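You operate a simulated robot arm through the tools that you are given. There is no shell and no other tool.

You are at the controls of a simulated two-armed robot. One attempt, no reset.

## Task
On the long table, fold the grey cloth in half.

Only the result counts: the job must be done as asked and must still hold three seconds after the hand-in. Knocking over, shifting, dropping, spilling or breaking anything else fails it. Flat cloth is picked up by pressing the open fingertips on it (5 to 10 N) and closing them slowly along it; thin cloth reads only 2 to 8 mm in the jaws.

## Robot
Two 7-joint arms with two-finger grippers on one trunk, on a base that drives. Base frame: it is fixed to the floor where the robot stands at the start and does not move with it; the origin is under the middle of the robot, x ahead of it, y to its left, z up; the surface under the hand at the start is at about z = 85. Lengths are in cm, angles in rad, forces in N, time in s.
The left shoulder is at the start at [9.9, 21.6, 109.1], the right one opposite. With the tool pointing down near the work surface each hand reaches from about 32 to 84 cm from the robot's upright axis, wherever it stands, measured 20 degrees to its own side. Places, roughly: long table [60, -10, 80]. Payload 3.18 kg a hand.
The TCP of each hand is the grasp point between the finger pads, 3 cm short of the fingertips. In the tool frame z runs along the fingers and y along their closing line. Largest opening 14.4 cm; the body of the gripper starts 10.3 cm behind the TCP.
Orientation is told as [roll, pitch, yaw] about the base's x, y, z axes, in that order, counted from this pose: with the fingers straight down and closing along the base's y, the tool's x points along the base's -x, its y along +y and its z along -z.

## Interface
- The arms move only by the tool send_rows. It takes "left_plan", "right_plan" or both (then of equal length, played together; a hand with none holds still); each is a list of rows, each a list of 7 numbers: the gripper command, from -1 (fully open) to 1 (shut), values between in proportion, then the shift along the base's x, y, z in cm, then the turn, a rotation vector about the base's x, y, z in rad. In form: [[hand, dx, dy, dz, wx, wy, wz], ...]. A call has 1 to 20 rows; each row is the pose to reach, as a shift and turn from the pose commanded when the call began. A row lasts 0.2 s, in which the tool goes at most 5 cm and 0.15 rad; a call with a longer step from one row to the next is refused whole, and so is a gripper value outside its range. A pose out of reach is approached as far as the arm can. The call stops where the force on the tool passes 40 N (or 10 N more than at its start, if that is more) or the arm is blocked; 0.2 s more then pass. The fingers move at their own pace and stop on an object; they squeeze with about 35 N. The grip force told is the motor's: it shows also when the fingers shut on nothing. Time passes only in rows, and 0.2 s behind the last, so rows that repeat a pose let the fingers close. The reply holds the time, the measured pose of the TCP, the force on the tool along the base axes, the opening and the grip force, in the units named above and with some noise, with the torque about the TCP (base axes, N m) and any sound that the robot's microphone picked up.
- Cameras (640 x 400 px; columns grow to the right, rows downward): "scene" is now at [19.29, -2.4, 126.19]; the picture's right is [-0.31, -0.95, 0.00], its down [-0.71, 0.23, -0.67] and it looks along [0.63, -0.21, -0.75] (base axes); focal length 214 px, centre (320, 200). "left" rides on the left gripper at [7.6, -1.6, -14.3] in its tool frame; the picture's right is [0.21, 0.98, 0.00], its down [-0.84, 0.18, -0.51] and it looks along [-0.50, 0.11, 0.86] (tool axes); focal length 218 px, centre (320, 200). "right" rides on the right gripper at [7.6, 1.6, -14.3] in its tool frame; the picture's right is [-0.21, 0.98, 0.00], its down [-0.84, -0.18, -0.51] and it looks along [-0.50, -0.11, 0.86] (tool axes); focal length 218 px, centre (320, 200). There is no depth. A picture from a camera that has moved, and an enlarged one, comes with that camera's place and axes in the base frame and with its lens.
- camera(camera): a new picture of that camera. No time passes.
- lift_body(by): slides the trunk up (or, below 0, down) by that many cm; the arms and the scene camera ride with it, the base frame stays. It gives what a move gives, with no picture.
- steer(legs): drives the robot by 1 to 6 legs, each [ahead, left, turn to the left] in cm, cm and rad, along the robot's own axes; the way and the turn of a leg run together, so that a leg with both is an arc; at most 150 cm and 3.142 rad a leg. The arms and the cameras ride along, it lands a little off, and it stops where it bumps. It gives what a move gives.
- pan_tilt(pan, tilt): turns the head with the scene camera to pan (to the left, within 1.396 rad either way) and tilt (down, from -0.506 to 1.204), counted from straight ahead of the robot. It gives what a move gives.
- enlarge(camera, box): a new picture of the part [left, top, right, bottom] of that camera's present view, enlarged. No time passes.
- job_done(): hands the job in; it is judged then, once.

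Nothing tells you exact positions but the pictures and the camera data. Unless the task says otherwise, let go and move clear before handing in.

The tools are called after "Call:" as a command line: name --argument value ..., lists and objects as JSON in quotes. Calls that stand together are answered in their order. send_rows: Moves the arms, as the interface text tells. Its arguments: {"type":"object","properties":{"left_plan":{"type":"array","items":{"type":"array","items":{"type":"number"}}},"right_plan":{"type":"array","items":{"type":"array","items":{"type":"number"}}}},"required":[]} The other tools are called the same way: lift_body (by) slides the trunk up or down; steer (legs) drives the base; pan_tilt (pan, tilt) turns the head that bears the scene camera; camera (camera) takes a picture; enlarge (camera, box) takes an enlarged picture of a part of a camera's view; job_done () hands the job in.

At the start:

```text
clock: 0.0
left_tool_pos: [48.94, 7.27, 101.54]
left_ee_rot: [-0.001, -0.001, 0.003]
left_wrist_force: [-0.2, 0.2, -1.0]
left_torque: [-0.01, 0.0, -0.01]
left_finger_gap: 14.39
left_grasp_force: 0.1
right_tool_pos: [36.84, -33.18, 109.26]
right_ee_rot: [0.0, -0.001, 0.0]
right_wrist_force: [0.6, 0.6, 0.9]
right_torque: [0.01, -0.02, 0.0]
right_finger_gap: 14.42
right_grasp_force: 0.1
trunk travel left (down, up): [-17.5, 19.4]
robot x, y, heading: [0.0, 0.36, 0.002]
head pan, tilt: [-0.312, 0.843]
```

scene: 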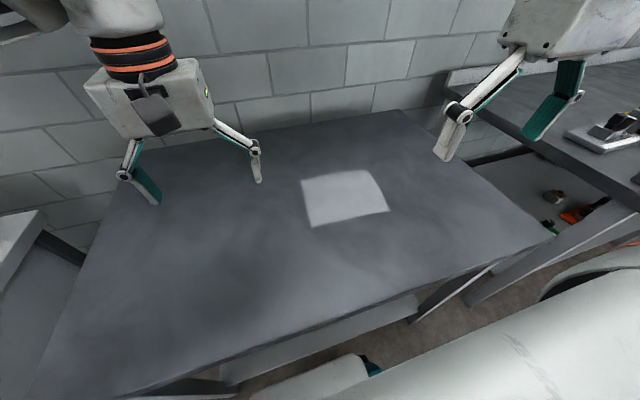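
right: 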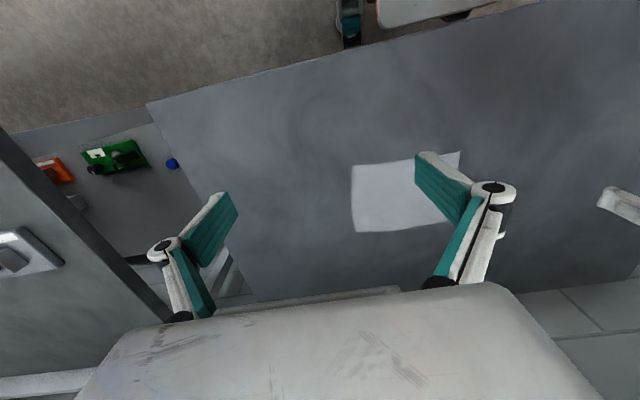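
left: 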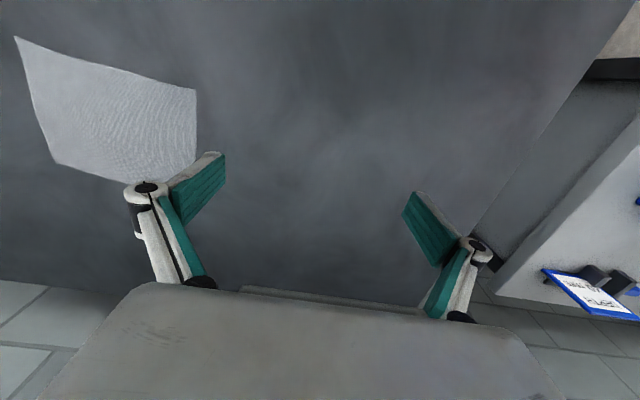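

The grey cloth lies flat as a small light square in the middle of the long table. I'll look closer to find its corners before moving.

Call:
enlarge --camera "scene" --box '[270, 150, 430, 250]'

Call:
enlarge --camera "left" --box '[0, 20, 240, 200]'

Call:
enlarge --camera "right" --box '[320, 130, 500, 250]'

```text
4.00 times, centred on (350, 200) of scene
camera zoom: at [19.29, -2.4, 126.19], right [-0.31, -0.95, 0.0], down [-0.71, 0.23, -0.67], along [0.63, -0.21, -0.75], focal length 858 px, centre (200, 200)
```

zoom: 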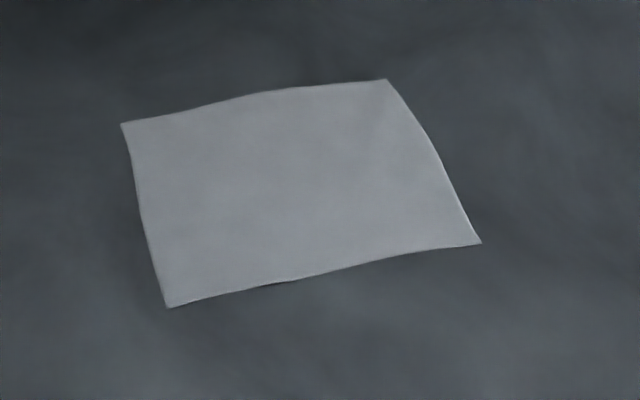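

```text
2.22 times, centred on (120, 110) of left
camera zoom: at [41.4, 5.61, 115.59], right [-0.21, 0.98, 0.0], down [0.84, 0.18, 0.51], along [0.5, 0.11, -0.86], focal length 485 px, centre (764, 400)
```

zoom: 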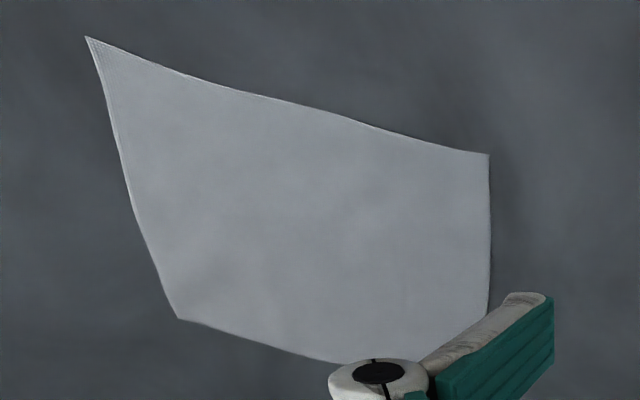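

```text
3.33 times, centred on (410, 190) of right
camera zoom: at [29.16, -31.33, 123.46], right [0.21, 0.98, 0.0], down [0.84, -0.18, 0.51], along [0.5, -0.11, -0.86], focal length 728 px, centre (20, 233)
```

zoom: 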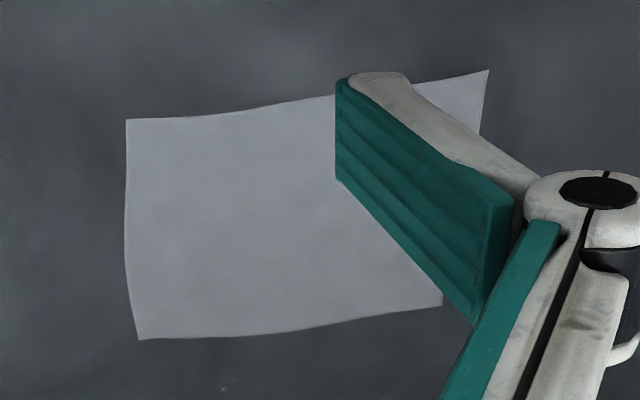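

The cloth measures about 20 x 16 cm. Its corners are roughly A(62.9,-11.1), B(61.4,-30.9), C(45.5,-29.5) and D(47.0,-9.6), on a surface at z≈84.5. I'll fold the far edge AB toward me with both hands, so first I hover them near the far corners with the fingers turned diagonally.

Call:
send_rows --left_plan '[[-0.5, 1.5, -2, 0, 0, 0, 0.09], [-0.2, 3, -4, 0, 0, 0, 0.18], [0.2, 4.4, -6.1, 0, 0, 0, 0.27], [0.5, 5.8, -8.2, 0, 0, 0, 0.36], [0.64, 7.2, -10.2, 0, 0, 0, 0.45], [0.64, 8.6, -12.2, -0.5, 0, 0, 0.54], [0.64, 10, -14.2, -1, 0, 0, 0.63], [0.64, 11.5, -16.3, -1.5, 0, 0, 0.72], [0.64, 11.5, -16.3, -1.5, 0, 0, 0.72]]' --right_plan '[[-0.5, 2.8, 0, -1.1, 0, 0, -0.105], [-0.2, 5.6, 0, -2.3, 0, 0, -0.21], [0.2, 8.4, 0, -3.5, 0, 0, -0.315], [0.5, 11.2, 0, -4.6, 0, 0, -0.42], [0.64, 14, 0, -5.8, 0, 0, -0.525], [0.64, 16.8, 0.2, -6.9, 0, 0, -0.63], [0.64, 19.6, 0.4, -8.1, 0, 0, -0.735], [0.64, 22.5, 0.7, -9.3, 0, 0, -0.84], [0.64, 22.5, 0.7, -9.3, 0, 0, -0.84]]'

Call:
camera --camera "scene"

```text
clock: 2.0
left_tool_pos: [60.99, -8.51, 100.84]
left_ee_rot: [-0.016, 0.012, 0.738]
left_wrist_force: [-0.6, 0.1, 0.2]
left_torque: [-0.01, -0.04, 0.01]
left_finger_gap: 2.58
left_grasp_force: 0.0
right_tool_pos: [59.21, -32.19, 100.26]
right_ee_rot: [0.001, -0.002, -0.841]
right_wrist_force: [-0.4, 0.0, 0.6]
right_torque: [-0.03, -0.04, 0.02]
right_finger_gap: 2.58
right_grasp_force: 0.0
trunk travel left (down, up): [-17.5, 19.4]
robot x, y, heading: [0.13, 0.19, -0.002]
head pan, tilt: [-0.312, 0.843]
```

```text
taken
camera scene: at [19.16, -2.37, 126.24], right [-0.31, -0.95, 0.0], down [-0.71, 0.23, -0.67], along [0.63, -0.21, -0.75], focal length 214 px, centre (320, 200)
```

scene: 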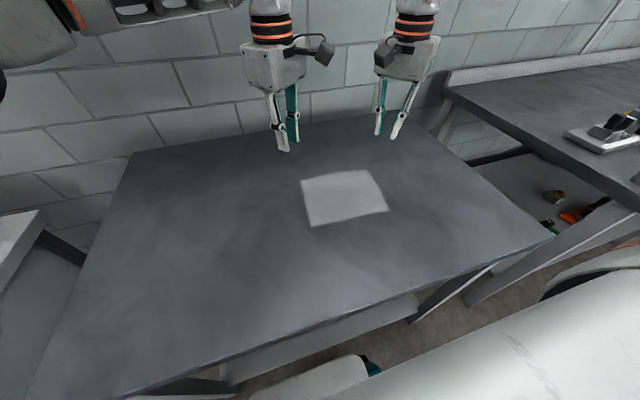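

Both hands hover above the far corners, with the left a little off its commanded spot. Next I tilt them slightly outward and come in over the grip points at z≈92.

Call:
send_rows --left_plan '[[0.64, 0, 0, 0, -0.066, 0.075, 0], [0.64, 0, 0, 0, -0.132, 0.15, 0], [0.64, 0, -1.4, -2, -0.132, 0.15, 0], [0.64, 0, -2.7, -4, -0.132, 0.15, 0], [0.64, 0, -4.05, -6, -0.132, 0.15, 0], [0.64, 0, -4.05, -8, -0.132, 0.15, 0], [0.64, 0, -4.05, -8, -0.132, 0.15, 0], [0.64, 0, -4.05, -8, -0.132, 0.15, 0]]' --right_plan '[[0.64, 0, 0, 0, 0.075, 0.067, 0], [0.64, 0, 0, 0, 0.149, 0.133, 0], [0.64, 0, 1.4, -2, 0.149, 0.133, 0], [0.64, 0, 2.7, -4, 0.149, 0.133, 0], [0.64, 0, 4.12, -6, 0.149, 0.133, 0], [0.64, 0, 4.12, -8, 0.149, 0.133, 0], [0.64, 0, 4.12, -8, 0.149, 0.133, 0], [0.64, 0, 4.12, -8, 0.149, 0.133, 0]]'

Call:
camera --camera "scene"

Call:
camera --camera "left"

Call:
camera --camera "right"

```text
clock: 4.0
left_tool_pos: [62.74, -11.04, 93.77]
left_ee_rot: [-0.035, 0.234, 0.771]
left_wrist_force: [0.6, 0.2, -0.5]
left_torque: [-0.04, 0.01, -0.01]
left_finger_gap: 2.61
left_grasp_force: 0.1
right_tool_pos: [59.47, -28.05, 92.2]
right_ee_rot: [0.001, 0.199, -0.84]
right_wrist_force: [0.1, 0.7, -0.4]
right_torque: [0.0, 0.0, -0.02]
right_finger_gap: 2.57
right_grasp_force: 0.1
trunk travel left (down, up): [-17.5, 19.4]
robot x, y, heading: [-0.19, -0.37, 0.002]
head pan, tilt: [-0.312, 0.843]
stopped in row 8 (left hand): the arm was blocked; the commanded pose is now the measured one
```

```text
taken
camera scene: at [19.29, -2.35, 126.19], right [-0.31, -0.95, 0.0], down [-0.71, 0.23, -0.67], along [0.63, -0.21, -0.75], focal length 214 px, centre (320, 200)
```

scene: 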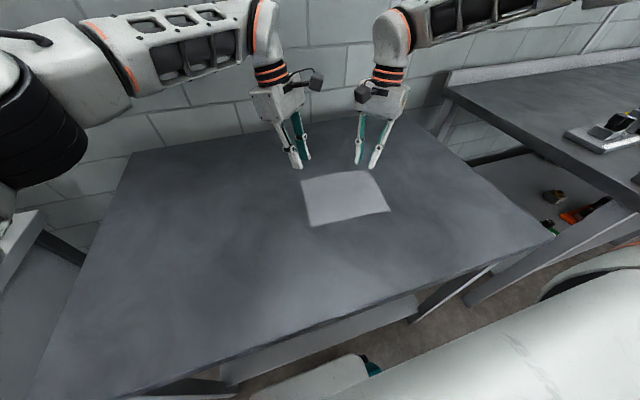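

```text
taken
camera left: at [60.7, -14.64, 109.31], right [-0.83, 0.55, 0.01], down [0.53, 0.79, 0.29], along [0.15, 0.25, -0.96], focal length 218 px, centre (320, 200)
```

left: 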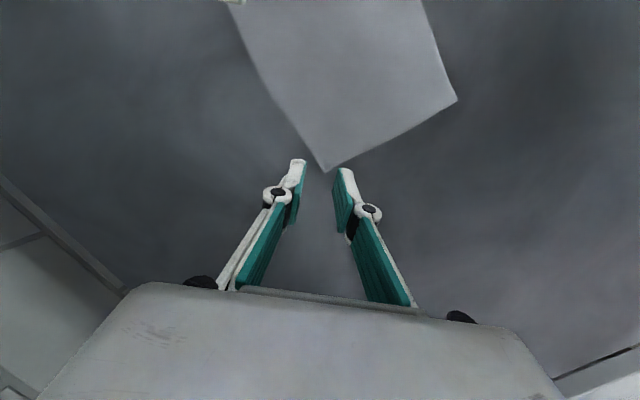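

```text
taken
camera right: at [57.4, -23.46, 107.47], right [0.87, 0.5, -0.04], down [0.48, -0.81, 0.33], along [0.13, -0.31, -0.94], focal length 218 px, centre (320, 200)
```

right: 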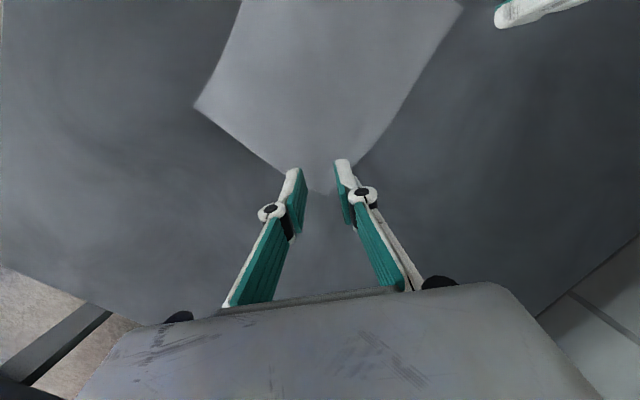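

The left arm is blocked because it reaches too far across the robot's midline at this angle. I'll raise both hands and drive the robot about 20 cm to its right, where the floor looks clear, to centre it on the cloth.

Call:
send_rows --left_plan '[[0.64, -2, 2, 3, 0, 0, 0], [0.64, -4, 4, 6, 0, 0, 0], [0.64, -6, 6, 9, 0, 0, 0], [0.64, -8, 7, 11, 0, 0, 0], [0.64, -8, 7, 11, 0, 0, 0]]' --right_plan '[[0.64, 0, -1, 3, 0, 0, 0], [0.64, 0, -2, 6, 0, 0, 0], [0.64, -2, -2, 9, 0, 0, 0], [0.64, -4, -2, 11, 0, 0, 0], [0.64, -4, -2, 11, 0, 0, 0]]'

Call:
pan_tilt --pan -1.2 --tilt 0.9

Call:
camera --camera "scene"

```text
clock: 5.2
left_tool_pos: [54.59, -4.47, 104.67]
left_ee_rot: [-0.03, 0.232, 0.764]
left_wrist_force: [0.7, -0.3, -0.1]
left_torque: [-0.01, 0.03, -0.01]
left_finger_gap: 2.59
left_grasp_force: 0.0
right_tool_pos: [55.29, -30.33, 102.89]
right_ee_rot: [-0.002, 0.201, -0.842]
right_wrist_force: [0.1, 0.2, 0.1]
right_torque: [0.0, 0.02, 0.0]
right_finger_gap: 2.61
right_grasp_force: 0.1
trunk travel left (down, up): [-17.5, 19.4]
robot x, y, heading: [0.02, 0.05, 0.002]
head pan, tilt: [-0.312, 0.843]
```

```text
clock: 6.4
left_tool_pos: [54.58, -4.44, 104.89]
left_ee_rot: [-0.033, 0.23, 0.766]
left_wrist_force: [1.5, 0.7, -0.1]
left_torque: [0.01, 0.02, 0.01]
left_finger_gap: 2.58
left_grasp_force: 0.2
right_tool_pos: [55.2, -30.37, 103.08]
right_ee_rot: [-0.001, 0.201, -0.842]
right_wrist_force: [-0.1, -0.2, 0.2]
right_torque: [0.01, -0.02, -0.02]
right_finger_gap: 2.61
right_grasp_force: 0.1
trunk travel left (down, up): [-17.5, 19.4]
robot x, y, heading: [0.44, -0.05, -0.001]
head pan, tilt: [-1.201, 0.901]
```

```text
taken
camera scene: at [14.55, -7.02, 125.74], right [-0.93, -0.36, 0.0], down [-0.28, 0.73, -0.62], along [0.23, -0.58, -0.78], focal length 214 px, centre (320, 200)
```

scene: 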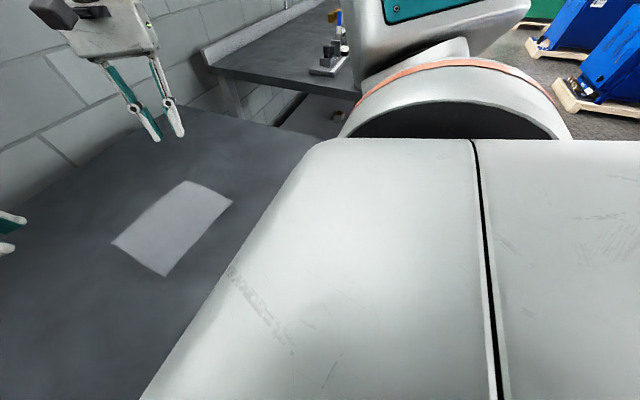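

Nothing stands close on the right; the blue bins are well away. I'll drive 20 cm right and point the head back at the cloth.

Call:
steer --legs '[[0, -20, 0]]'

Call:
pan_tilt --pan 0.0 --tilt 0.9

Call:
camera --camera "scene"

Call:
enlarge --camera "scene" --box '[240, 130, 400, 230]'

```text
clock: 8.8
left_tool_pos: [54.57, -24.45, 104.84]
left_ee_rot: [-0.033, 0.231, 0.763]
left_wrist_force: [-0.5, -0.7, -0.1]
left_torque: [0.0, -0.03, -0.01]
left_finger_gap: 2.59
left_grasp_force: 0.1
right_tool_pos: [55.17, -50.32, 102.94]
right_ee_rot: [0.002, 0.201, -0.841]
right_wrist_force: [-0.7, -0.2, 0.0]
right_torque: [0.02, -0.01, 0.02]
right_finger_gap: 2.58
right_grasp_force: 0.0
trunk travel left (down, up): [-17.5, 19.4]
robot x, y, heading: [0.41, -19.63, -0.001]
head pan, tilt: [-1.201, 0.901]
```

```text
clock: 10.2
left_tool_pos: [54.65, -24.42, 104.81]
left_ee_rot: [-0.032, 0.229, 0.763]
left_wrist_force: [-0.8, 0.3, 0.1]
left_torque: [0.01, 0.0, 0.01]
left_finger_gap: 2.58
left_grasp_force: 0.0
right_tool_pos: [55.23, -50.28, 103.04]
right_ee_rot: [0.0, 0.199, -0.842]
right_wrist_force: [0.0, 0.2, -0.2]
right_torque: [0.03, 0.0, 0.02]
right_finger_gap: 2.59
right_grasp_force: 0.1
trunk travel left (down, up): [-17.5, 19.4]
robot x, y, heading: [0.18, -20.02, -0.004]
head pan, tilt: [0.0, 0.901]
```

```text
taken
camera scene: at [19.35, -19.97, 125.74], right [0.0, -1.0, 0.0], down [-0.78, 0.0, -0.62], along [0.62, 0.0, -0.78], focal length 214 px, centre (320, 200)
```

scene: 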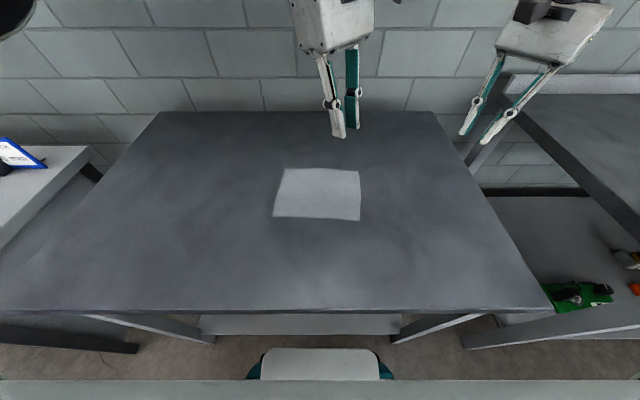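

```text
4.00 times, centred on (320, 180) of scene
camera zoom: at [19.35, -19.97, 125.74], right [0.0, -1.0, 0.0], down [-0.78, 0.0, -0.62], along [0.62, 0.0, -0.78], focal length 858 px, centre (320, 280)
```

zoom: 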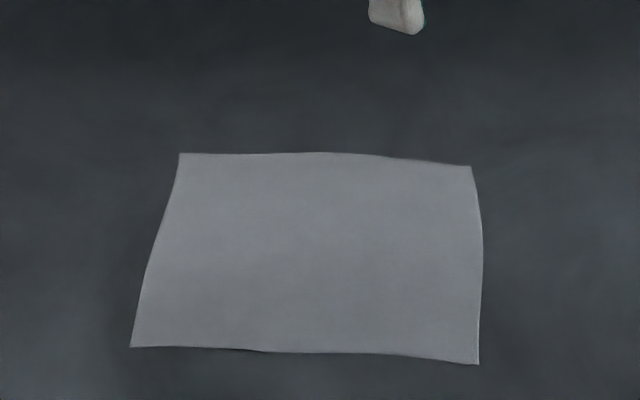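

The robot is now centred, and the cloth corners read about A(63.3,-10.3) and B(61.9,-30.4). I'll bring both tilted hands in over their grip points at z≈92.

Call:
send_rows --left_plan '[[0.64, 1.5, 3, -1, 0.01, 0, -0.01], [0.64, 3, 6, -2, 0.02, 0, -0.02], [0.64, 4.5, 9, -4, 0.03, 0, -0.03], [0.64, 6.2, 12.1, -6, 0.045, 0, -0.043], [0.64, 6.2, 12.1, -8, 0.045, 0, -0.043], [0.64, 6.2, 12.1, -10, 0.045, 0, -0.043], [0.64, 6.2, 12.1, -11.5, 0.045, 0, -0.043], [0.64, 6.2, 12.1, -12.8, 0.045, 0, -0.043], [0.64, 6.2, 12.1, -12.8, 0.045, 0, -0.043]]' --right_plan '[[0.64, 0.5, 3.5, 0, 0, 0, 0], [0.64, 1, 7, 0, 0, 0, 0], [0.64, 2, 10.5, -1, 0, 0, 0], [0.64, 3, 14, -3, 0, 0, 0], [0.64, 4, 17.5, -5, 0, 0, 0], [0.64, 4.6, 20.5, -7, 0, 0, 0], [0.64, 4.6, 22.4, -9, 0, 0, 0], [0.64, 4.6, 22.4, -11, 0, 0, 0], [0.64, 4.6, 22.4, -11, 0, 0, 0]]'

Call:
enlarge --camera "scene" --box '[240, 130, 400, 230]'

Call:
camera --camera "left"

Call:
camera --camera "right"

```text
clock: 12.2
left_tool_pos: [60.69, -12.48, 91.97]
left_ee_rot: [-0.001, 0.199, 0.73]
left_wrist_force: [-0.2, -0.2, -0.2]
left_torque: [-0.01, -0.02, 0.0]
left_finger_gap: 2.61
left_grasp_force: 0.1
right_tool_pos: [56.11, -34.16, 94.5]
right_ee_rot: [0.003, 0.198, -0.842]
right_wrist_force: [-0.7, -0.5, 0.2]
right_torque: [0.04, 0.01, -0.03]
right_finger_gap: 2.59
right_grasp_force: 0.1
right hand out of reach, approached as far as the arm can: row 5, 6, 7, 8, 9
trunk travel left (down, up): [-17.5, 19.4]
robot x, y, heading: [-0.06, -19.68, -0.001]
head pan, tilt: [0.0, 0.901]
```

```text
4.00 times, centred on (320, 180) of scene
camera zoom: at [19.3, -19.97, 125.77], right [0.0, -1.0, 0.0], down [-0.78, 0.0, -0.62], along [0.62, 0.0, -0.78], focal length 858 px, centre (320, 280)
```

zoom: 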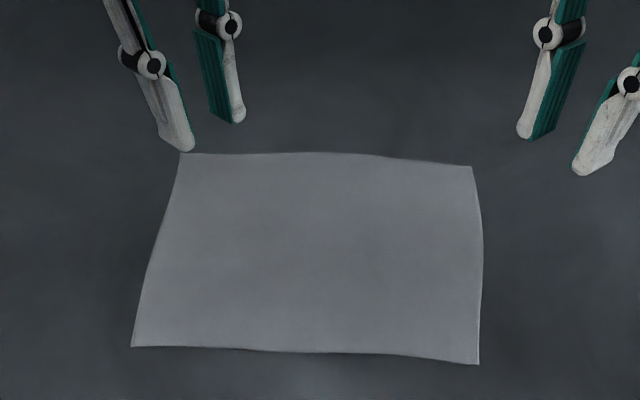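

```text
taken
camera left: at [58.37, -16.73, 107.29], right [-0.8, 0.59, 0.04], down [0.57, 0.75, 0.33], along [0.17, 0.29, -0.94], focal length 218 px, centre (320, 200)
```

left: 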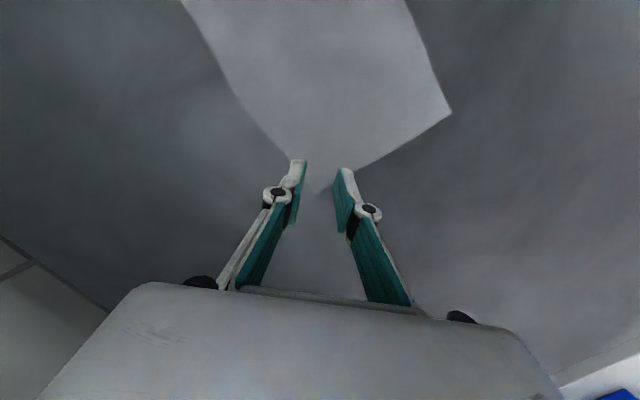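

```text
taken
camera right: at [54.23, -29.55, 109.95], right [0.87, 0.5, -0.04], down [0.48, -0.81, 0.33], along [0.13, -0.31, -0.94], focal length 218 px, centre (320, 200)
```

right: 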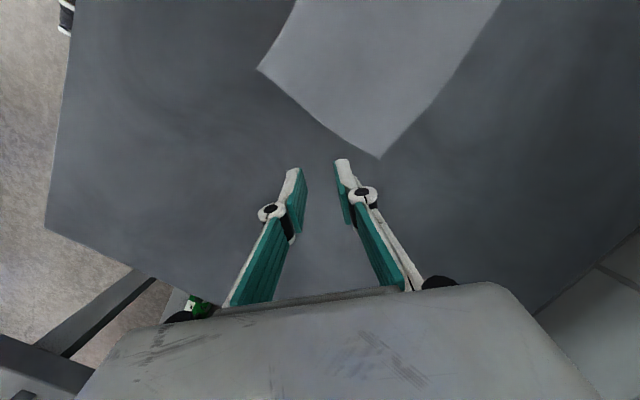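

The left hand is in place. The right hand can't reach its point with that much yaw, so I'll reduce the yaw and see where it goes.

Call:
send_rows --right_plan '[[0.64, 0, 0, 0, 0, 0, 0.1], [0.64, 0, 0, 0, 0, 0, 0.19], [0.64, 0, 0, 0, 0, 0, 0.19], [0.64, 0, 0, 0, 0, 0, 0.19]]'

```text
clock: 13.2
left_tool_pos: [60.68, -12.41, 91.86]
left_ee_rot: [0.003, 0.2, 0.727]
left_wrist_force: [0.6, -0.1, 0.1]
left_torque: [0.01, -0.01, -0.03]
left_finger_gap: 2.6
left_grasp_force: 0.2
right_tool_pos: [56.06, -35.34, 94.9]
right_ee_rot: [0.003, 0.2, -0.655]
right_wrist_force: [-0.3, -0.2, -0.8]
right_torque: [0.0, 0.01, -0.03]
right_finger_gap: 2.62
right_grasp_force: 0.1
right hand out of reach, approached as far as the arm can: row 1, 2, 3, 4
trunk travel left (down, up): [-17.5, 19.4]
robot x, y, heading: [0.23, -19.98, -0.001]
head pan, tilt: [0.0, 0.901]
```

The right arm still reports out of reach and looks stuck in its posture. I'll back it up, move it inward while high, then come down by another route.

Call:
send_rows --right_plan '[[0.64, -2, 0, 3, 0, 0, 0], [0.64, -4, 0, 6, 0, 0, 0], [0.64, -6, 0, 9, 0, 0, 0], [0.64, -8, 1, 12, 0, 0, 0], [0.64, -8, 3, 12, 0, 0, 0], [0.64, -8, 5, 12, 0, 0, 0], [0.64, -8, 7, 12, 0, 0, 0], [0.64, -8, 7, 12, 0, 0, 0]]'

Call:
camera --camera "scene"

```text
clock: 15.0
left_tool_pos: [60.81, -12.41, 91.81]
left_ee_rot: [0.002, 0.201, 0.728]
left_wrist_force: [-0.2, -0.6, 0.0]
left_torque: [0.02, 0.04, 0.01]
left_finger_gap: 2.61
left_grasp_force: 0.0
right_tool_pos: [46.77, -32.46, 106.2]
right_ee_rot: [0.001, 0.201, -0.654]
right_wrist_force: [0.1, 0.3, 0.3]
right_torque: [0.0, 0.05, -0.03]
right_finger_gap: 2.58
right_grasp_force: 0.0
right hand out of reach, approached as far as the arm can: row 5, 6, 7, 8
trunk travel left (down, up): [-17.5, 19.4]
robot x, y, heading: [0.22, -19.92, -0.002]
head pan, tilt: [0.0, 0.901]
```

```text
taken
camera scene: at [19.43, -19.96, 125.71], right [0.0, -1.0, 0.0], down [-0.78, 0.0, -0.62], along [0.62, 0.0, -0.78], focal length 214 px, centre (320, 200)
```

scene: 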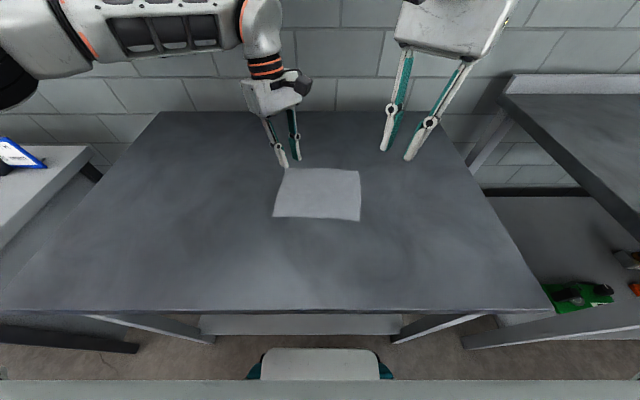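

The right arm is limited by its posture. I'll bring its yaw back to zero while it's high and test moving inward from there.

Call:
send_rows --right_plan '[[0.64, 0, 0, 0, 0, 0, 0.13], [0.64, 0, 0, 0, 0, 0, 0.26], [0.64, 0, 0, 0, 0, 0, 0.39], [0.64, 0, 0, 0, 0, 0, 0.52], [0.64, 0, 0, 0, 0, 0, 0.65], [0.64, 1, 0, 0, 0, 0, 0.65], [0.64, 3, 1, 0, 0, 0, 0.65], [0.64, 5, 2, 0, 0, 0, 0.65], [0.64, 7, 3, 0, 0, 0, 0.65], [0.64, 7, 3, 0, 0, 0, 0.65]]'

Call:
camera --camera "scene"

```text
clock: 17.2
left_tool_pos: [60.73, -12.46, 91.95]
left_ee_rot: [0.0, 0.2, 0.728]
left_wrist_force: [0.1, 0.6, -0.9]
left_torque: [0.0, 0.02, 0.0]
left_finger_gap: 2.6
left_grasp_force: 0.0
right_tool_pos: [48.57, -37.05, 107.79]
right_ee_rot: [0.01, 0.199, -0.013]
right_wrist_force: [-0.2, 0.0, 0.6]
right_torque: [0.02, 0.01, -0.02]
right_finger_gap: 2.6
right_grasp_force: 0.1
right hand out of reach, approached as far as the arm can: row 1, 2, 3, 4, 5, 6, 7, 8, 9, 10
trunk travel left (down, up): [-17.5, 19.4]
robot x, y, heading: [-0.17, -19.93, -0.004]
head pan, tilt: [0.0, 0.901]
```

```text
taken
camera scene: at [19.32, -19.96, 125.75], right [0.0, -1.0, 0.0], down [-0.78, 0.0, -0.62], along [0.62, 0.0, -0.78], focal length 214 px, centre (320, 200)
```

scene: 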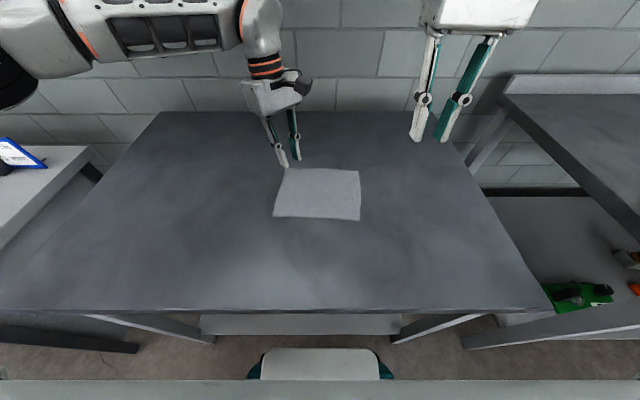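

The right arm runs into a limit near the centre line, while the left manages positions slightly across it. I'll back the right arm out and raise the left, then put the robot at y≈-10 and 8 cm back so both hands should reach.

Call:
send_rows --right_plan '[[0.64, -1, -4, 0, 0, 0, 0.5], [0.64, -2, -8, 0, 0, 0, 0.35], [0.64, -3, -12, 0, 0, 0, 0.2], [0.64, -4, -16, 0, 0, 0, 0.05], [0.64, -4, -18, 0, 0, 0, 0], [0.64, -4, -18, 0, 0, 0, -0.1], [0.64, -4, -18, 0, 0, 0, -0.1]]' --left_plan '[[0.64, 0, 0, 2, 0, 0, 0], [0.64, 0, 0, 4, 0, 0, 0], [0.64, 0, 0, 6, 0, 0, 0], [0.64, 0, 0, 8, 0, 0, 0], [0.64, 0, 0, 10, 0, 0, 0], [0.64, 0, 0, 10, 0, 0, 0], [0.64, 0, 0, 10, 0, 0, 0]]'

```text
refused: row 1 steps farther than a row can; nothing moved
```

That call was refused because I started the turn too large. I'll resend it with a gradual turn.

Call:
send_rows --right_plan '[[0.64, -1, -4, 0, 0, 0, -0.1], [0.64, -2, -8, 0, 0, 0, -0.2], [0.64, -3, -12, 0, 0, 0, -0.3], [0.64, -4, -16, 0, 0, 0, -0.4], [0.64, -4, -18, 0, 0, 0, -0.5], [0.64, -4, -18, 0, 0, 0, -0.6], [0.64, -4, -18, 0, 0, 0, -0.7], [0.64, -4, -18, 0, 0, 0, -0.7]]' --left_plan '[[0.64, 0, 0, 2, 0, 0, 0], [0.64, 0, 0, 4, 0, 0, 0], [0.64, 0, 0, 6, 0, 0, 0], [0.64, 0, 0, 8, 0, 0, 0], [0.64, 0, 0, 10, 0, 0, 0], [0.64, 0, 0, 10, 0, 0, 0], [0.64, 0, 0, 10, 0, 0, 0], [0.64, 0, 0, 10, 0, 0, 0]]'

```text
clock: 19.0
left_tool_pos: [60.73, -12.49, 101.93]
left_ee_rot: [0.002, 0.2, 0.728]
left_wrist_force: [-0.8, -0.1, 0.8]
left_torque: [-0.04, 0.01, 0.01]
left_finger_gap: 2.61
left_grasp_force: 0.0
right_tool_pos: [44.62, -54.53, 107.98]
right_ee_rot: [0.001, 0.199, -0.704]
right_wrist_force: [0.5, 0.5, -0.6]
right_torque: [0.01, -0.06, 0.02]
right_finger_gap: 2.61
right_grasp_force: 0.1
trunk travel left (down, up): [-17.5, 19.4]
robot x, y, heading: [0.24, -20.27, -0.001]
head pan, tilt: [0.0, 0.901]
```

The right hand is out wide and high and the left is raised. Now I drive 11 cm left and 8 cm back.

Call:
steer --legs '[[-8, 11, 0]]'

Call:
enlarge --camera "scene" --box '[240, 100, 480, 250]'

```text
clock: 20.6
left_tool_pos: [52.88, -1.62, 101.84]
left_ee_rot: [0.002, 0.201, 0.731]
left_wrist_force: [-0.3, 1.6, -0.4]
left_torque: [0.01, 0.01, 0.03]
left_finger_gap: 2.61
left_grasp_force: 0.1
right_tool_pos: [36.72, -43.58, 107.98]
right_ee_rot: [-0.001, 0.198, -0.7]
right_wrist_force: [0.7, 1.0, 0.9]
right_torque: [-0.04, 0.04, 0.01]
right_finger_gap: 2.6
right_grasp_force: 0.1
trunk travel left (down, up): [-17.5, 19.4]
robot x, y, heading: [-7.58, -9.25, 0.001]
head pan, tilt: [0.0, 0.901]
```

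```text
2.67 times, centred on (360, 175) of scene
camera zoom: at [11.48, -9.1, 125.74], right [0.0, -1.0, 0.0], down [-0.78, 0.0, -0.62], along [0.62, 0.0, -0.78], focal length 572 px, centre (213, 267)
```

zoom: 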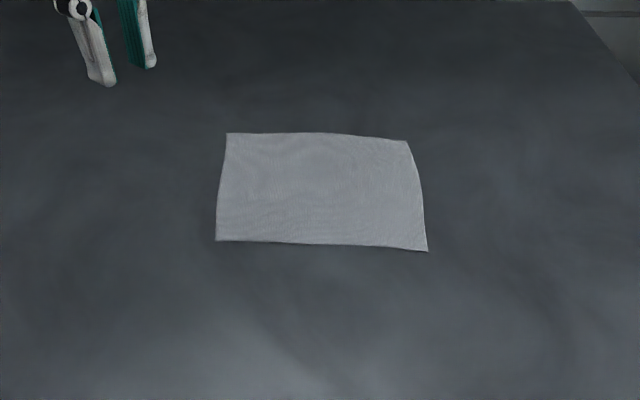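

From the new spot the far corners read A(63.5,-10.6) and B(62.0,-30.6). I'll move both hands to hover above their grip points.

Call:
send_rows --left_plan '[[0.64, 1, -1.5, 0, 0, 0, 0], [0.64, 2, -3, 0, 0, 0, 0], [0.64, 3, -4.5, -1, 0, 0, 0], [0.64, 4, -6, -2, 0, 0, 0], [0.64, 5, -7.5, -4, 0, 0, 0], [0.64, 6, -9, -6, 0, 0, 0], [0.64, 7, -10, -8, 0, 0, 0], [0.64, 8.1, -11, -9.9, 0, 0, 0], [0.64, 8.1, -11, -9.9, 0, 0, 0]]' --right_plan '[[0.64, 3, 1, -1, 0, 0, 0], [0.64, 6, 3, -2, 0, 0, 0], [0.64, 9, 5, -4, 0, 0, 0], [0.64, 12, 7, -6, 0, 0, 0], [0.64, 15, 9, -8, 0, 0, 0], [0.64, 18, 11, -10, 0, 0, 0], [0.64, 21, 13.5, -12, 0, 0, 0], [0.64, 23.2, 15.5, -14, 0, 0, 0], [0.64, 23.2, 15.5, -14, 0, 0, 0]]'

Call:
enlarge --camera "scene" --box '[240, 100, 480, 250]'

Call:
camera --camera "left"

Call:
camera --camera "right"

```text
clock: 22.6
left_tool_pos: [61.94, -11.43, 93.0]
left_ee_rot: [-0.027, 0.223, 0.756]
left_wrist_force: [0.5, -0.1, 0.6]
left_torque: [0.0, 0.01, -0.02]
left_finger_gap: 2.57
left_grasp_force: 0.0
right_tool_pos: [56.33, -32.07, 96.51]
right_ee_rot: [0.003, 0.201, -0.703]
right_wrist_force: [0.3, -0.4, 0.0]
right_torque: [0.05, 0.03, 0.02]
right_finger_gap: 2.58
right_grasp_force: 0.0
right hand out of reach, approached as far as the arm can: row 7, 8, 9
trunk travel left (down, up): [-17.5, 19.4]
robot x, y, heading: [-7.95, -9.41, 0.001]
head pan, tilt: [0.0, 0.901]
```

```text
2.67 times, centred on (360, 175) of scene
camera zoom: at [11.55, -9.21, 125.73], right [0.0, -1.0, 0.0], down [-0.78, 0.0, -0.62], along [0.62, 0.0, -0.78], focal length 572 px, centre (213, 267)
```

zoom: 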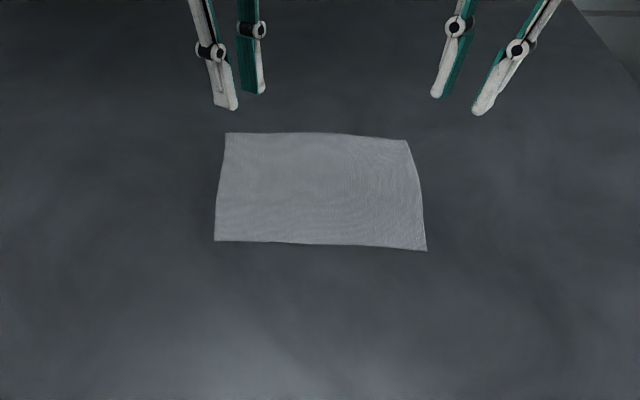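

```text
taken
camera left: at [59.76, -15.35, 108.47], right [-0.82, 0.57, 0.02], down [0.55, 0.78, 0.3], along [0.16, 0.26, -0.95], focal length 218 px, centre (320, 200)
```

left: 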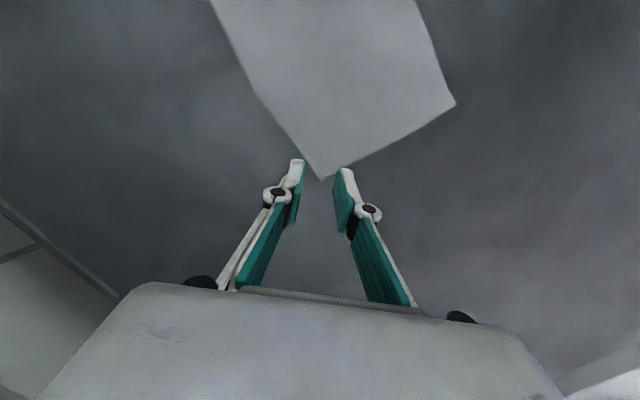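

```text
taken
camera right: at [53.92, -27.81, 111.95], right [0.79, 0.61, -0.04], down [0.59, -0.74, 0.33], along [0.17, -0.28, -0.94], focal length 218 px, centre (320, 200)
```

right: 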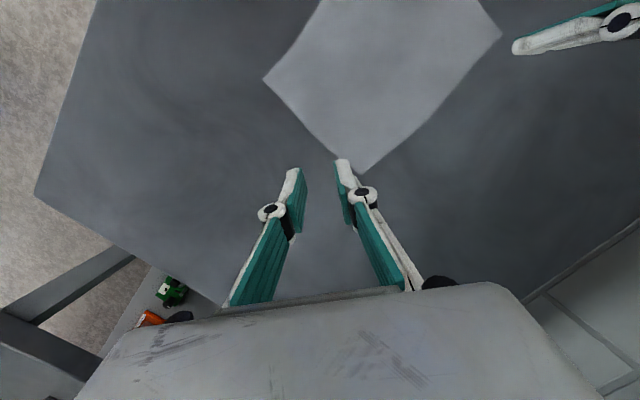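

Both hands ended off target: the right reports out of reach and the left is slightly held back. I'll raise the view to look at the arm postures.

Call:
pan_tilt --pan 0.0 --tilt 0.35

Call:
camera --camera "scene"

Call:
pan_tilt --pan -0.7 --tilt 0.35

Call:
camera --camera "scene"

Call:
pan_tilt --pan 0.7 --tilt 0.35

Call:
camera --camera "scene"

```text
clock: 23.6
left_tool_pos: [61.92, -11.18, 92.49]
left_ee_rot: [-0.016, 0.221, 0.759]
left_wrist_force: [0.2, 0.1, -0.3]
left_torque: [-0.04, 0.0, -0.03]
left_finger_gap: 2.57
left_grasp_force: 0.1
right_tool_pos: [56.42, -32.11, 96.67]
right_ee_rot: [0.003, 0.198, -0.699]
right_wrist_force: [0.1, -0.6, 0.0]
right_torque: [0.01, -0.02, 0.01]
right_finger_gap: 2.55
right_grasp_force: 0.1
trunk travel left (down, up): [-17.5, 19.4]
robot x, y, heading: [-7.64, -9.19, 0.006]
head pan, tilt: [0.0, 0.351]
```

```text
taken
camera scene: at [13.27, -9.14, 130.49], right [0.0, -1.0, 0.0], down [-0.34, 0.0, -0.94], along [0.94, 0.0, -0.34], focal length 214 px, centre (320, 200)
```

scene: 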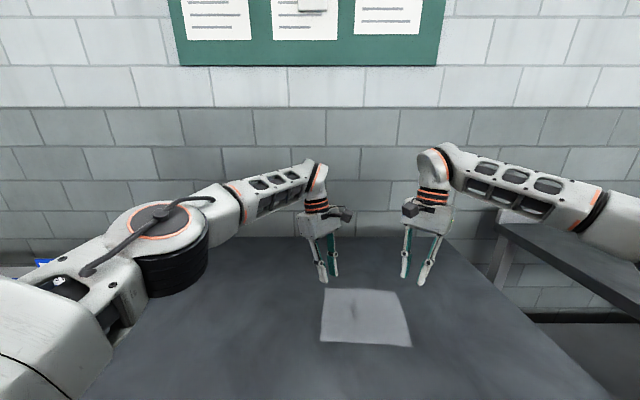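

```text
clock: 24.6
left_tool_pos: [62.02, -10.85, 92.25]
left_ee_rot: [-0.013, 0.217, 0.762]
left_wrist_force: [0.6, 0.2, -0.5]
left_torque: [-0.01, 0.0, 0.01]
left_finger_gap: 2.6
left_grasp_force: 0.1
right_tool_pos: [56.4, -32.08, 96.52]
right_ee_rot: [0.003, 0.2, -0.699]
right_wrist_force: [0.2, -0.1, 0.6]
right_torque: [0.0, 0.02, 0.0]
right_finger_gap: 2.59
right_grasp_force: 0.1
trunk travel left (down, up): [-17.5, 19.4]
robot x, y, heading: [-7.72, -9.14, 0.002]
head pan, tilt: [-0.7, 0.351]
```

```text
taken
camera scene: at [11.09, -15.14, 130.5], right [-0.64, -0.77, 0.0], down [-0.26, 0.22, -0.94], along [0.72, -0.6, -0.34], focal length 214 px, centre (320, 200)
```

scene: 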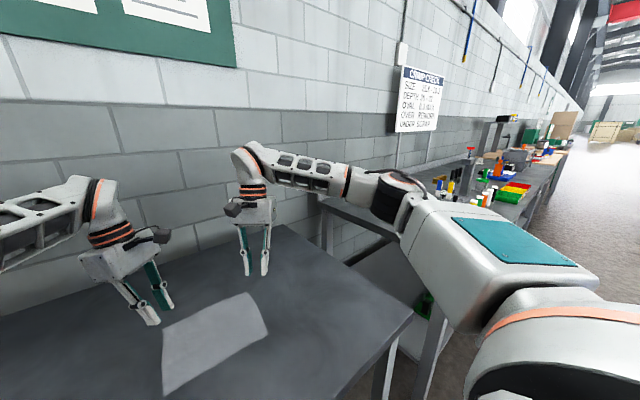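

```text
clock: 26.1
left_tool_pos: [62.09, -10.74, 92.11]
left_ee_rot: [-0.012, 0.213, 0.764]
left_wrist_force: [0.3, -0.8, 0.1]
left_torque: [0.04, 0.0, 0.02]
left_finger_gap: 2.6
left_grasp_force: 0.1
right_tool_pos: [56.3, -32.16, 96.59]
right_ee_rot: [0.001, 0.198, -0.699]
right_wrist_force: [-0.1, 0.4, 0.6]
right_torque: [0.0, 0.01, 0.03]
right_finger_gap: 2.62
right_grasp_force: 0.1
trunk travel left (down, up): [-17.5, 19.4]
robot x, y, heading: [-7.37, -9.35, 0.0]
head pan, tilt: [0.7, 0.351]
```

```text
taken
camera scene: at [11.08, -3.15, 130.5], right [0.64, -0.77, 0.0], down [-0.26, -0.22, -0.94], along [0.72, 0.6, -0.34], focal length 214 px, centre (320, 200)
```

scene: 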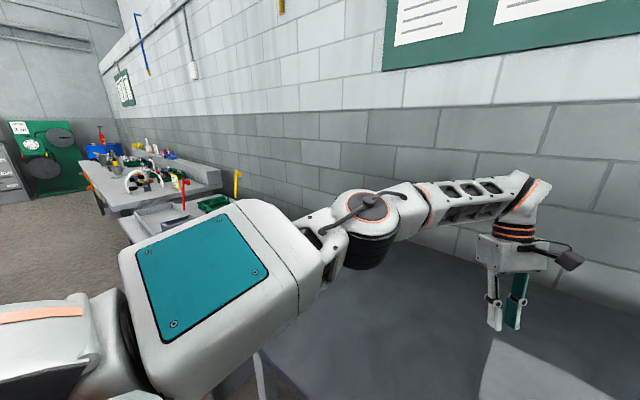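

The arms have out-turned elbows and my outward tilt may be pushing the wrists to their limits. I'll take the tilt out of the right hand and retry moving it inward.

Call:
send_rows --right_plan '[[0.64, 0, 0, 0, -0.065, -0.077, 0], [0.64, 0, 0, 0, -0.129, -0.153, 0], [0.64, 1, 1, 0, -0.129, -0.153, 0], [0.64, 2, 2, 0, -0.129, -0.153, 0], [0.64, 3.6, 4, 0, -0.129, -0.153, 0], [0.64, 3.6, 4, 0, -0.129, -0.153, 0]]'

Call:
pan_tilt --pan 0.0 --tilt 0.75

Call:
camera --camera "scene"

```text
clock: 27.6
left_tool_pos: [62.07, -10.74, 92.36]
left_ee_rot: [-0.01, 0.211, 0.764]
left_wrist_force: [0.0, -1.1, -0.2]
left_torque: [0.01, -0.02, 0.03]
left_finger_gap: 2.57
left_grasp_force: 0.1
right_tool_pos: [56.9, -31.71, 96.67]
right_ee_rot: [0.005, 0.001, -0.702]
right_wrist_force: [0.7, 0.4, 0.1]
right_torque: [0.01, -0.01, 0.0]
right_finger_gap: 2.57
right_grasp_force: 0.0
right hand out of reach, approached as far as the arm can: row 3, 4, 5, 6
trunk travel left (down, up): [-17.5, 19.4]
robot x, y, heading: [-8.21, -9.41, 0.002]
head pan, tilt: [0.7, 0.351]
```

```text
clock: 28.6
left_tool_pos: [61.96, -10.78, 92.35]
left_ee_rot: [-0.01, 0.213, 0.765]
left_wrist_force: [-0.4, -0.2, -0.5]
left_torque: [0.02, -0.02, 0.01]
left_finger_gap: 2.59
left_grasp_force: 0.1
right_tool_pos: [56.88, -31.57, 96.58]
right_ee_rot: [0.002, 0.001, -0.703]
right_wrist_force: [1.0, 0.1, 0.3]
right_torque: [0.01, -0.02, 0.0]
right_finger_gap: 2.56
right_grasp_force: 0.0
trunk travel left (down, up): [-17.5, 19.4]
robot x, y, heading: [-7.88, -9.18, -0.002]
head pan, tilt: [0.0, 0.75]
```

```text
taken
camera scene: at [12.24, -9.14, 126.94], right [0.0, -1.0, 0.0], down [-0.68, 0.0, -0.73], along [0.73, 0.0, -0.68], focal length 214 px, centre (320, 200)
```

scene: 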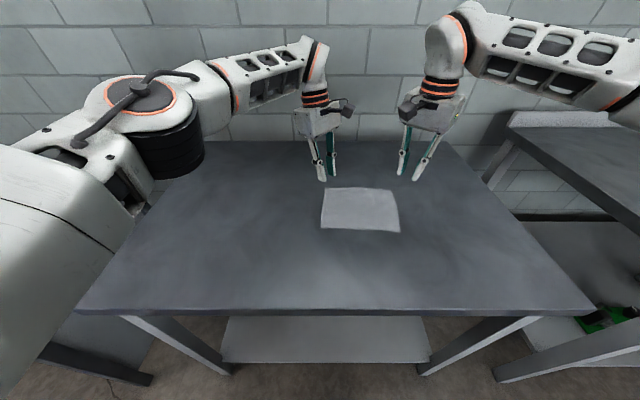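

Removing the tilt didn't help. I'll test whether a different yaw lets the right arm come further in, moving the left hand aside first.

Call:
send_rows --left_plan '[[0.64, -1, 3, 2, 0, 0, 0], [0.64, -2, 6, 4, 0, 0, 0], [0.64, -3, 9, 6, 0, 0, 0], [0.64, -4, 12, 8, 0, 0, 0], [0.64, -4, 12, 8, 0, 0, 0], [0.64, -4, 12, 8, 0, 0, 0], [0.64, -4, 12, 8, 0, 0, 0], [0.64, -4, 12, 8, 0, 0, 0], [0.64, -4, 12, 8, 0, 0, 0], [0.64, -4, 12, 8, 0, 0, 0], [0.64, -4, 12, 8, 0, 0, 0], [0.64, -4, 12, 8, 0, 0, 0]]' --right_plan '[[0.64, 0, -2, 0, 0, 0, -0.14], [0.64, 0, -4, 0, 0, 0, -0.28], [0.64, 0, -4, 0, 0, 0, -0.42], [0.64, 0, -4, 0, 0, 0, -0.56], [0.64, 0, -4, 0, 0, 0, -0.7], [0.64, 0, -2, 0, 0, 0, -0.7], [0.64, 0, 0, 0, 0, 0, -0.7], [0.64, 0, 2, 0, 0, 0, -0.7], [0.64, 0, 4, 0, 0, 0, -0.7], [0.64, 0, 6, 0, 0, 0, -0.7], [0.64, 0, 8, 0, 0, 0, -0.7], [0.64, 0, 8, 0, 0, 0, -0.7]]'

```text
clock: 31.2
left_tool_pos: [57.09, -0.4, 99.98]
left_ee_rot: [0.002, 0.199, 0.729]
left_wrist_force: [0.1, 0.8, 0.2]
left_torque: [0.01, -0.01, 0.0]
left_finger_gap: 2.58
left_grasp_force: 0.1
right_tool_pos: [54.68, -29.68, 96.36]
right_ee_rot: [0.001, 0.001, -1.4]
right_wrist_force: [0.1, 0.4, -0.7]
right_torque: [0.06, 0.03, 0.01]
right_finger_gap: 2.63
right_grasp_force: 0.0
right hand out of reach, approached as far as the arm can: row 7, 8, 9, 10, 11, 12
trunk travel left (down, up): [-17.5, 19.4]
robot x, y, heading: [-7.6, -9.25, 0.002]
head pan, tilt: [0.0, 0.75]
```

The right arm's reach limit roughly follows a diagonal, so both hands should fit if the robot stands closer to the table. I'll pull the hands back and up, then drive forward to about x=5, y=-11 in short legs.

Call:
send_rows --left_plan '[[0.64, -2, 0, 1, 0, 0, 0], [0.64, -4, 0, 1, 0, 0, 0], [0.64, -6, 0, 1, 0, 0, 0], [0.64, -8, 0, 1, 0, 0, 0], [0.64, -10, 0, 1, 0, 0, 0], [0.64, -12, 0, 1, 0, 0, 0], [0.64, -12, 0, 1, 0, 0, 0]]' --right_plan '[[0.64, -2, -1, 1, 0, 0, 0.12], [0.64, -4, -1, 2, 0, 0, 0.24], [0.64, -6, -2, 3, 0, 0, 0.36], [0.64, -8, -2, 4, 0, 0, 0.48], [0.64, -10, -2, 5, 0, 0, 0.6], [0.64, -12, -2, 6, 0, 0, 0.7], [0.64, -12, -2, 6, 0, 0, 0.7]]'

Call:
pan_tilt --pan 0.0 --tilt 1.2

Call:
camera --camera "scene"

```text
clock: 32.8
left_tool_pos: [45.03, -0.56, 100.7]
left_ee_rot: [0.001, 0.198, 0.73]
left_wrist_force: [1.0, 0.5, 0.1]
left_torque: [0.03, 0.03, -0.01]
left_finger_gap: 2.61
left_grasp_force: 0.0
right_tool_pos: [42.62, -31.76, 102.34]
right_ee_rot: [0.0, 0.001, -0.7]
right_wrist_force: [0.0, -0.8, -0.8]
right_torque: [0.02, 0.0, -0.01]
right_finger_gap: 2.56
right_grasp_force: 0.0
trunk travel left (down, up): [-17.5, 19.4]
robot x, y, heading: [-8.01, -8.87, 0.0]
head pan, tilt: [0.0, 0.75]
```

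```text
clock: 33.7
left_tool_pos: [44.9, -0.45, 100.89]
left_ee_rot: [0.002, 0.2, 0.728]
left_wrist_force: [-0.1, 0.0, 0.8]
left_torque: [0.02, -0.03, -0.01]
left_finger_gap: 2.59
left_grasp_force: 0.2
right_tool_pos: [42.62, -31.69, 102.51]
right_ee_rot: [0.003, 0.0, -0.702]
right_wrist_force: [0.0, -0.5, 0.0]
right_torque: [0.02, 0.05, -0.01]
right_finger_gap: 2.6
right_grasp_force: 0.0
trunk travel left (down, up): [-17.5, 19.4]
robot x, y, heading: [-7.38, -9.23, 0.001]
head pan, tilt: [0.0, 1.201]
```

```text
taken
camera scene: at [9.55, -9.15, 123.76], right [0.0, -1.0, 0.0], down [-0.93, 0.0, -0.36], along [0.36, 0.0, -0.93], focal length 214 px, centre (320, 200)
```

scene: 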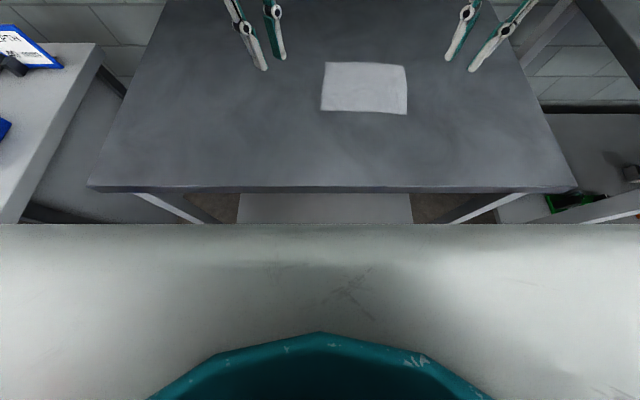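

Base clearance under the table looks tight beyond a few centimetres, so I'll only drive to about x=2.5, y=-11.

Call:
steer --legs '[[10.2, -1.8, 0]]'

Call:
pan_tilt --pan -0.15 --tilt 0.85

Call:
camera --camera "scene"

Call:
enlarge --camera "scene" --box '[240, 120, 400, 220]'

```text
clock: 35.0
left_tool_pos: [55.2, -2.22, 100.97]
left_ee_rot: [0.0, 0.199, 0.73]
left_wrist_force: [0.1, -0.1, -0.2]
left_torque: [0.01, -0.04, 0.01]
left_finger_gap: 2.58
left_grasp_force: 0.0
right_tool_pos: [52.82, -33.55, 102.53]
right_ee_rot: [0.001, 0.0, -0.701]
right_wrist_force: [-1.0, 0.0, 0.2]
right_torque: [0.01, 0.0, 0.01]
right_finger_gap: 2.58
right_grasp_force: 0.0
trunk travel left (down, up): [-17.5, 19.4]
robot x, y, heading: [2.57, -10.87, -0.001]
head pan, tilt: [0.0, 1.201]
stopped in leg 1: the robot was blocked; the commanded pose is now the measured one
```

```text
clock: 35.9
left_tool_pos: [55.16, -2.18, 100.93]
left_ee_rot: [0.001, 0.2, 0.729]
left_wrist_force: [0.8, 0.4, 0.3]
left_torque: [0.01, 0.0, 0.06]
left_finger_gap: 2.61
left_grasp_force: 0.2
right_tool_pos: [52.83, -33.42, 102.44]
right_ee_rot: [0.001, -0.001, -0.701]
right_wrist_force: [0.3, -0.5, 0.5]
right_torque: [0.0, -0.02, 0.01]
right_finger_gap: 2.56
right_grasp_force: 0.1
trunk travel left (down, up): [-17.5, 19.4]
robot x, y, heading: [2.22, -11.22, 0.003]
head pan, tilt: [-0.15, 0.85]
```

```text
taken
camera scene: at [21.9, -12.04, 126.12], right [-0.15, -0.99, 0.0], down [-0.74, 0.11, -0.66], along [0.65, -0.1, -0.75], focal length 214 px, centre (320, 200)
```

scene: 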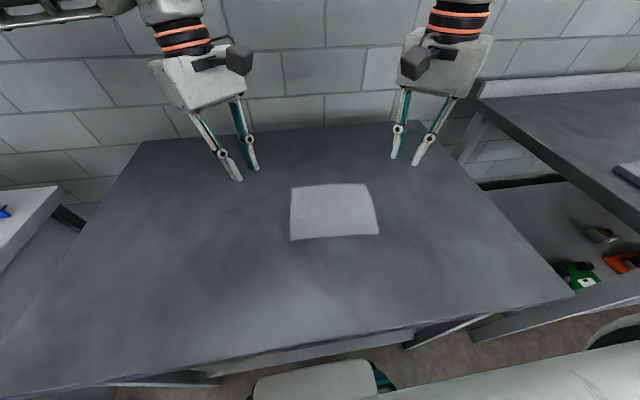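

```text
4.00 times, centred on (320, 170) of scene
camera zoom: at [21.9, -12.04, 126.12], right [-0.15, -0.99, 0.0], down [-0.74, 0.11, -0.66], along [0.65, -0.1, -0.75], focal length 858 px, centre (320, 320)
```

zoom: 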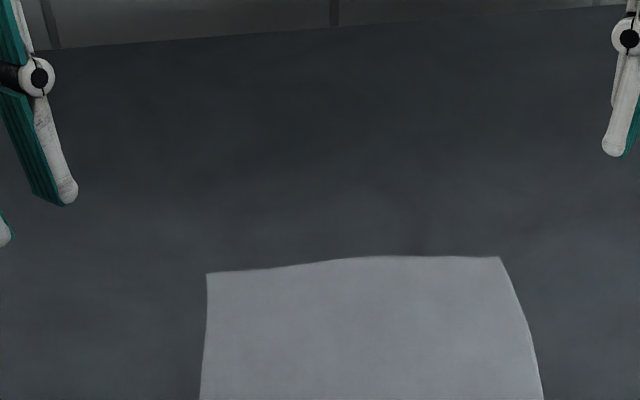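

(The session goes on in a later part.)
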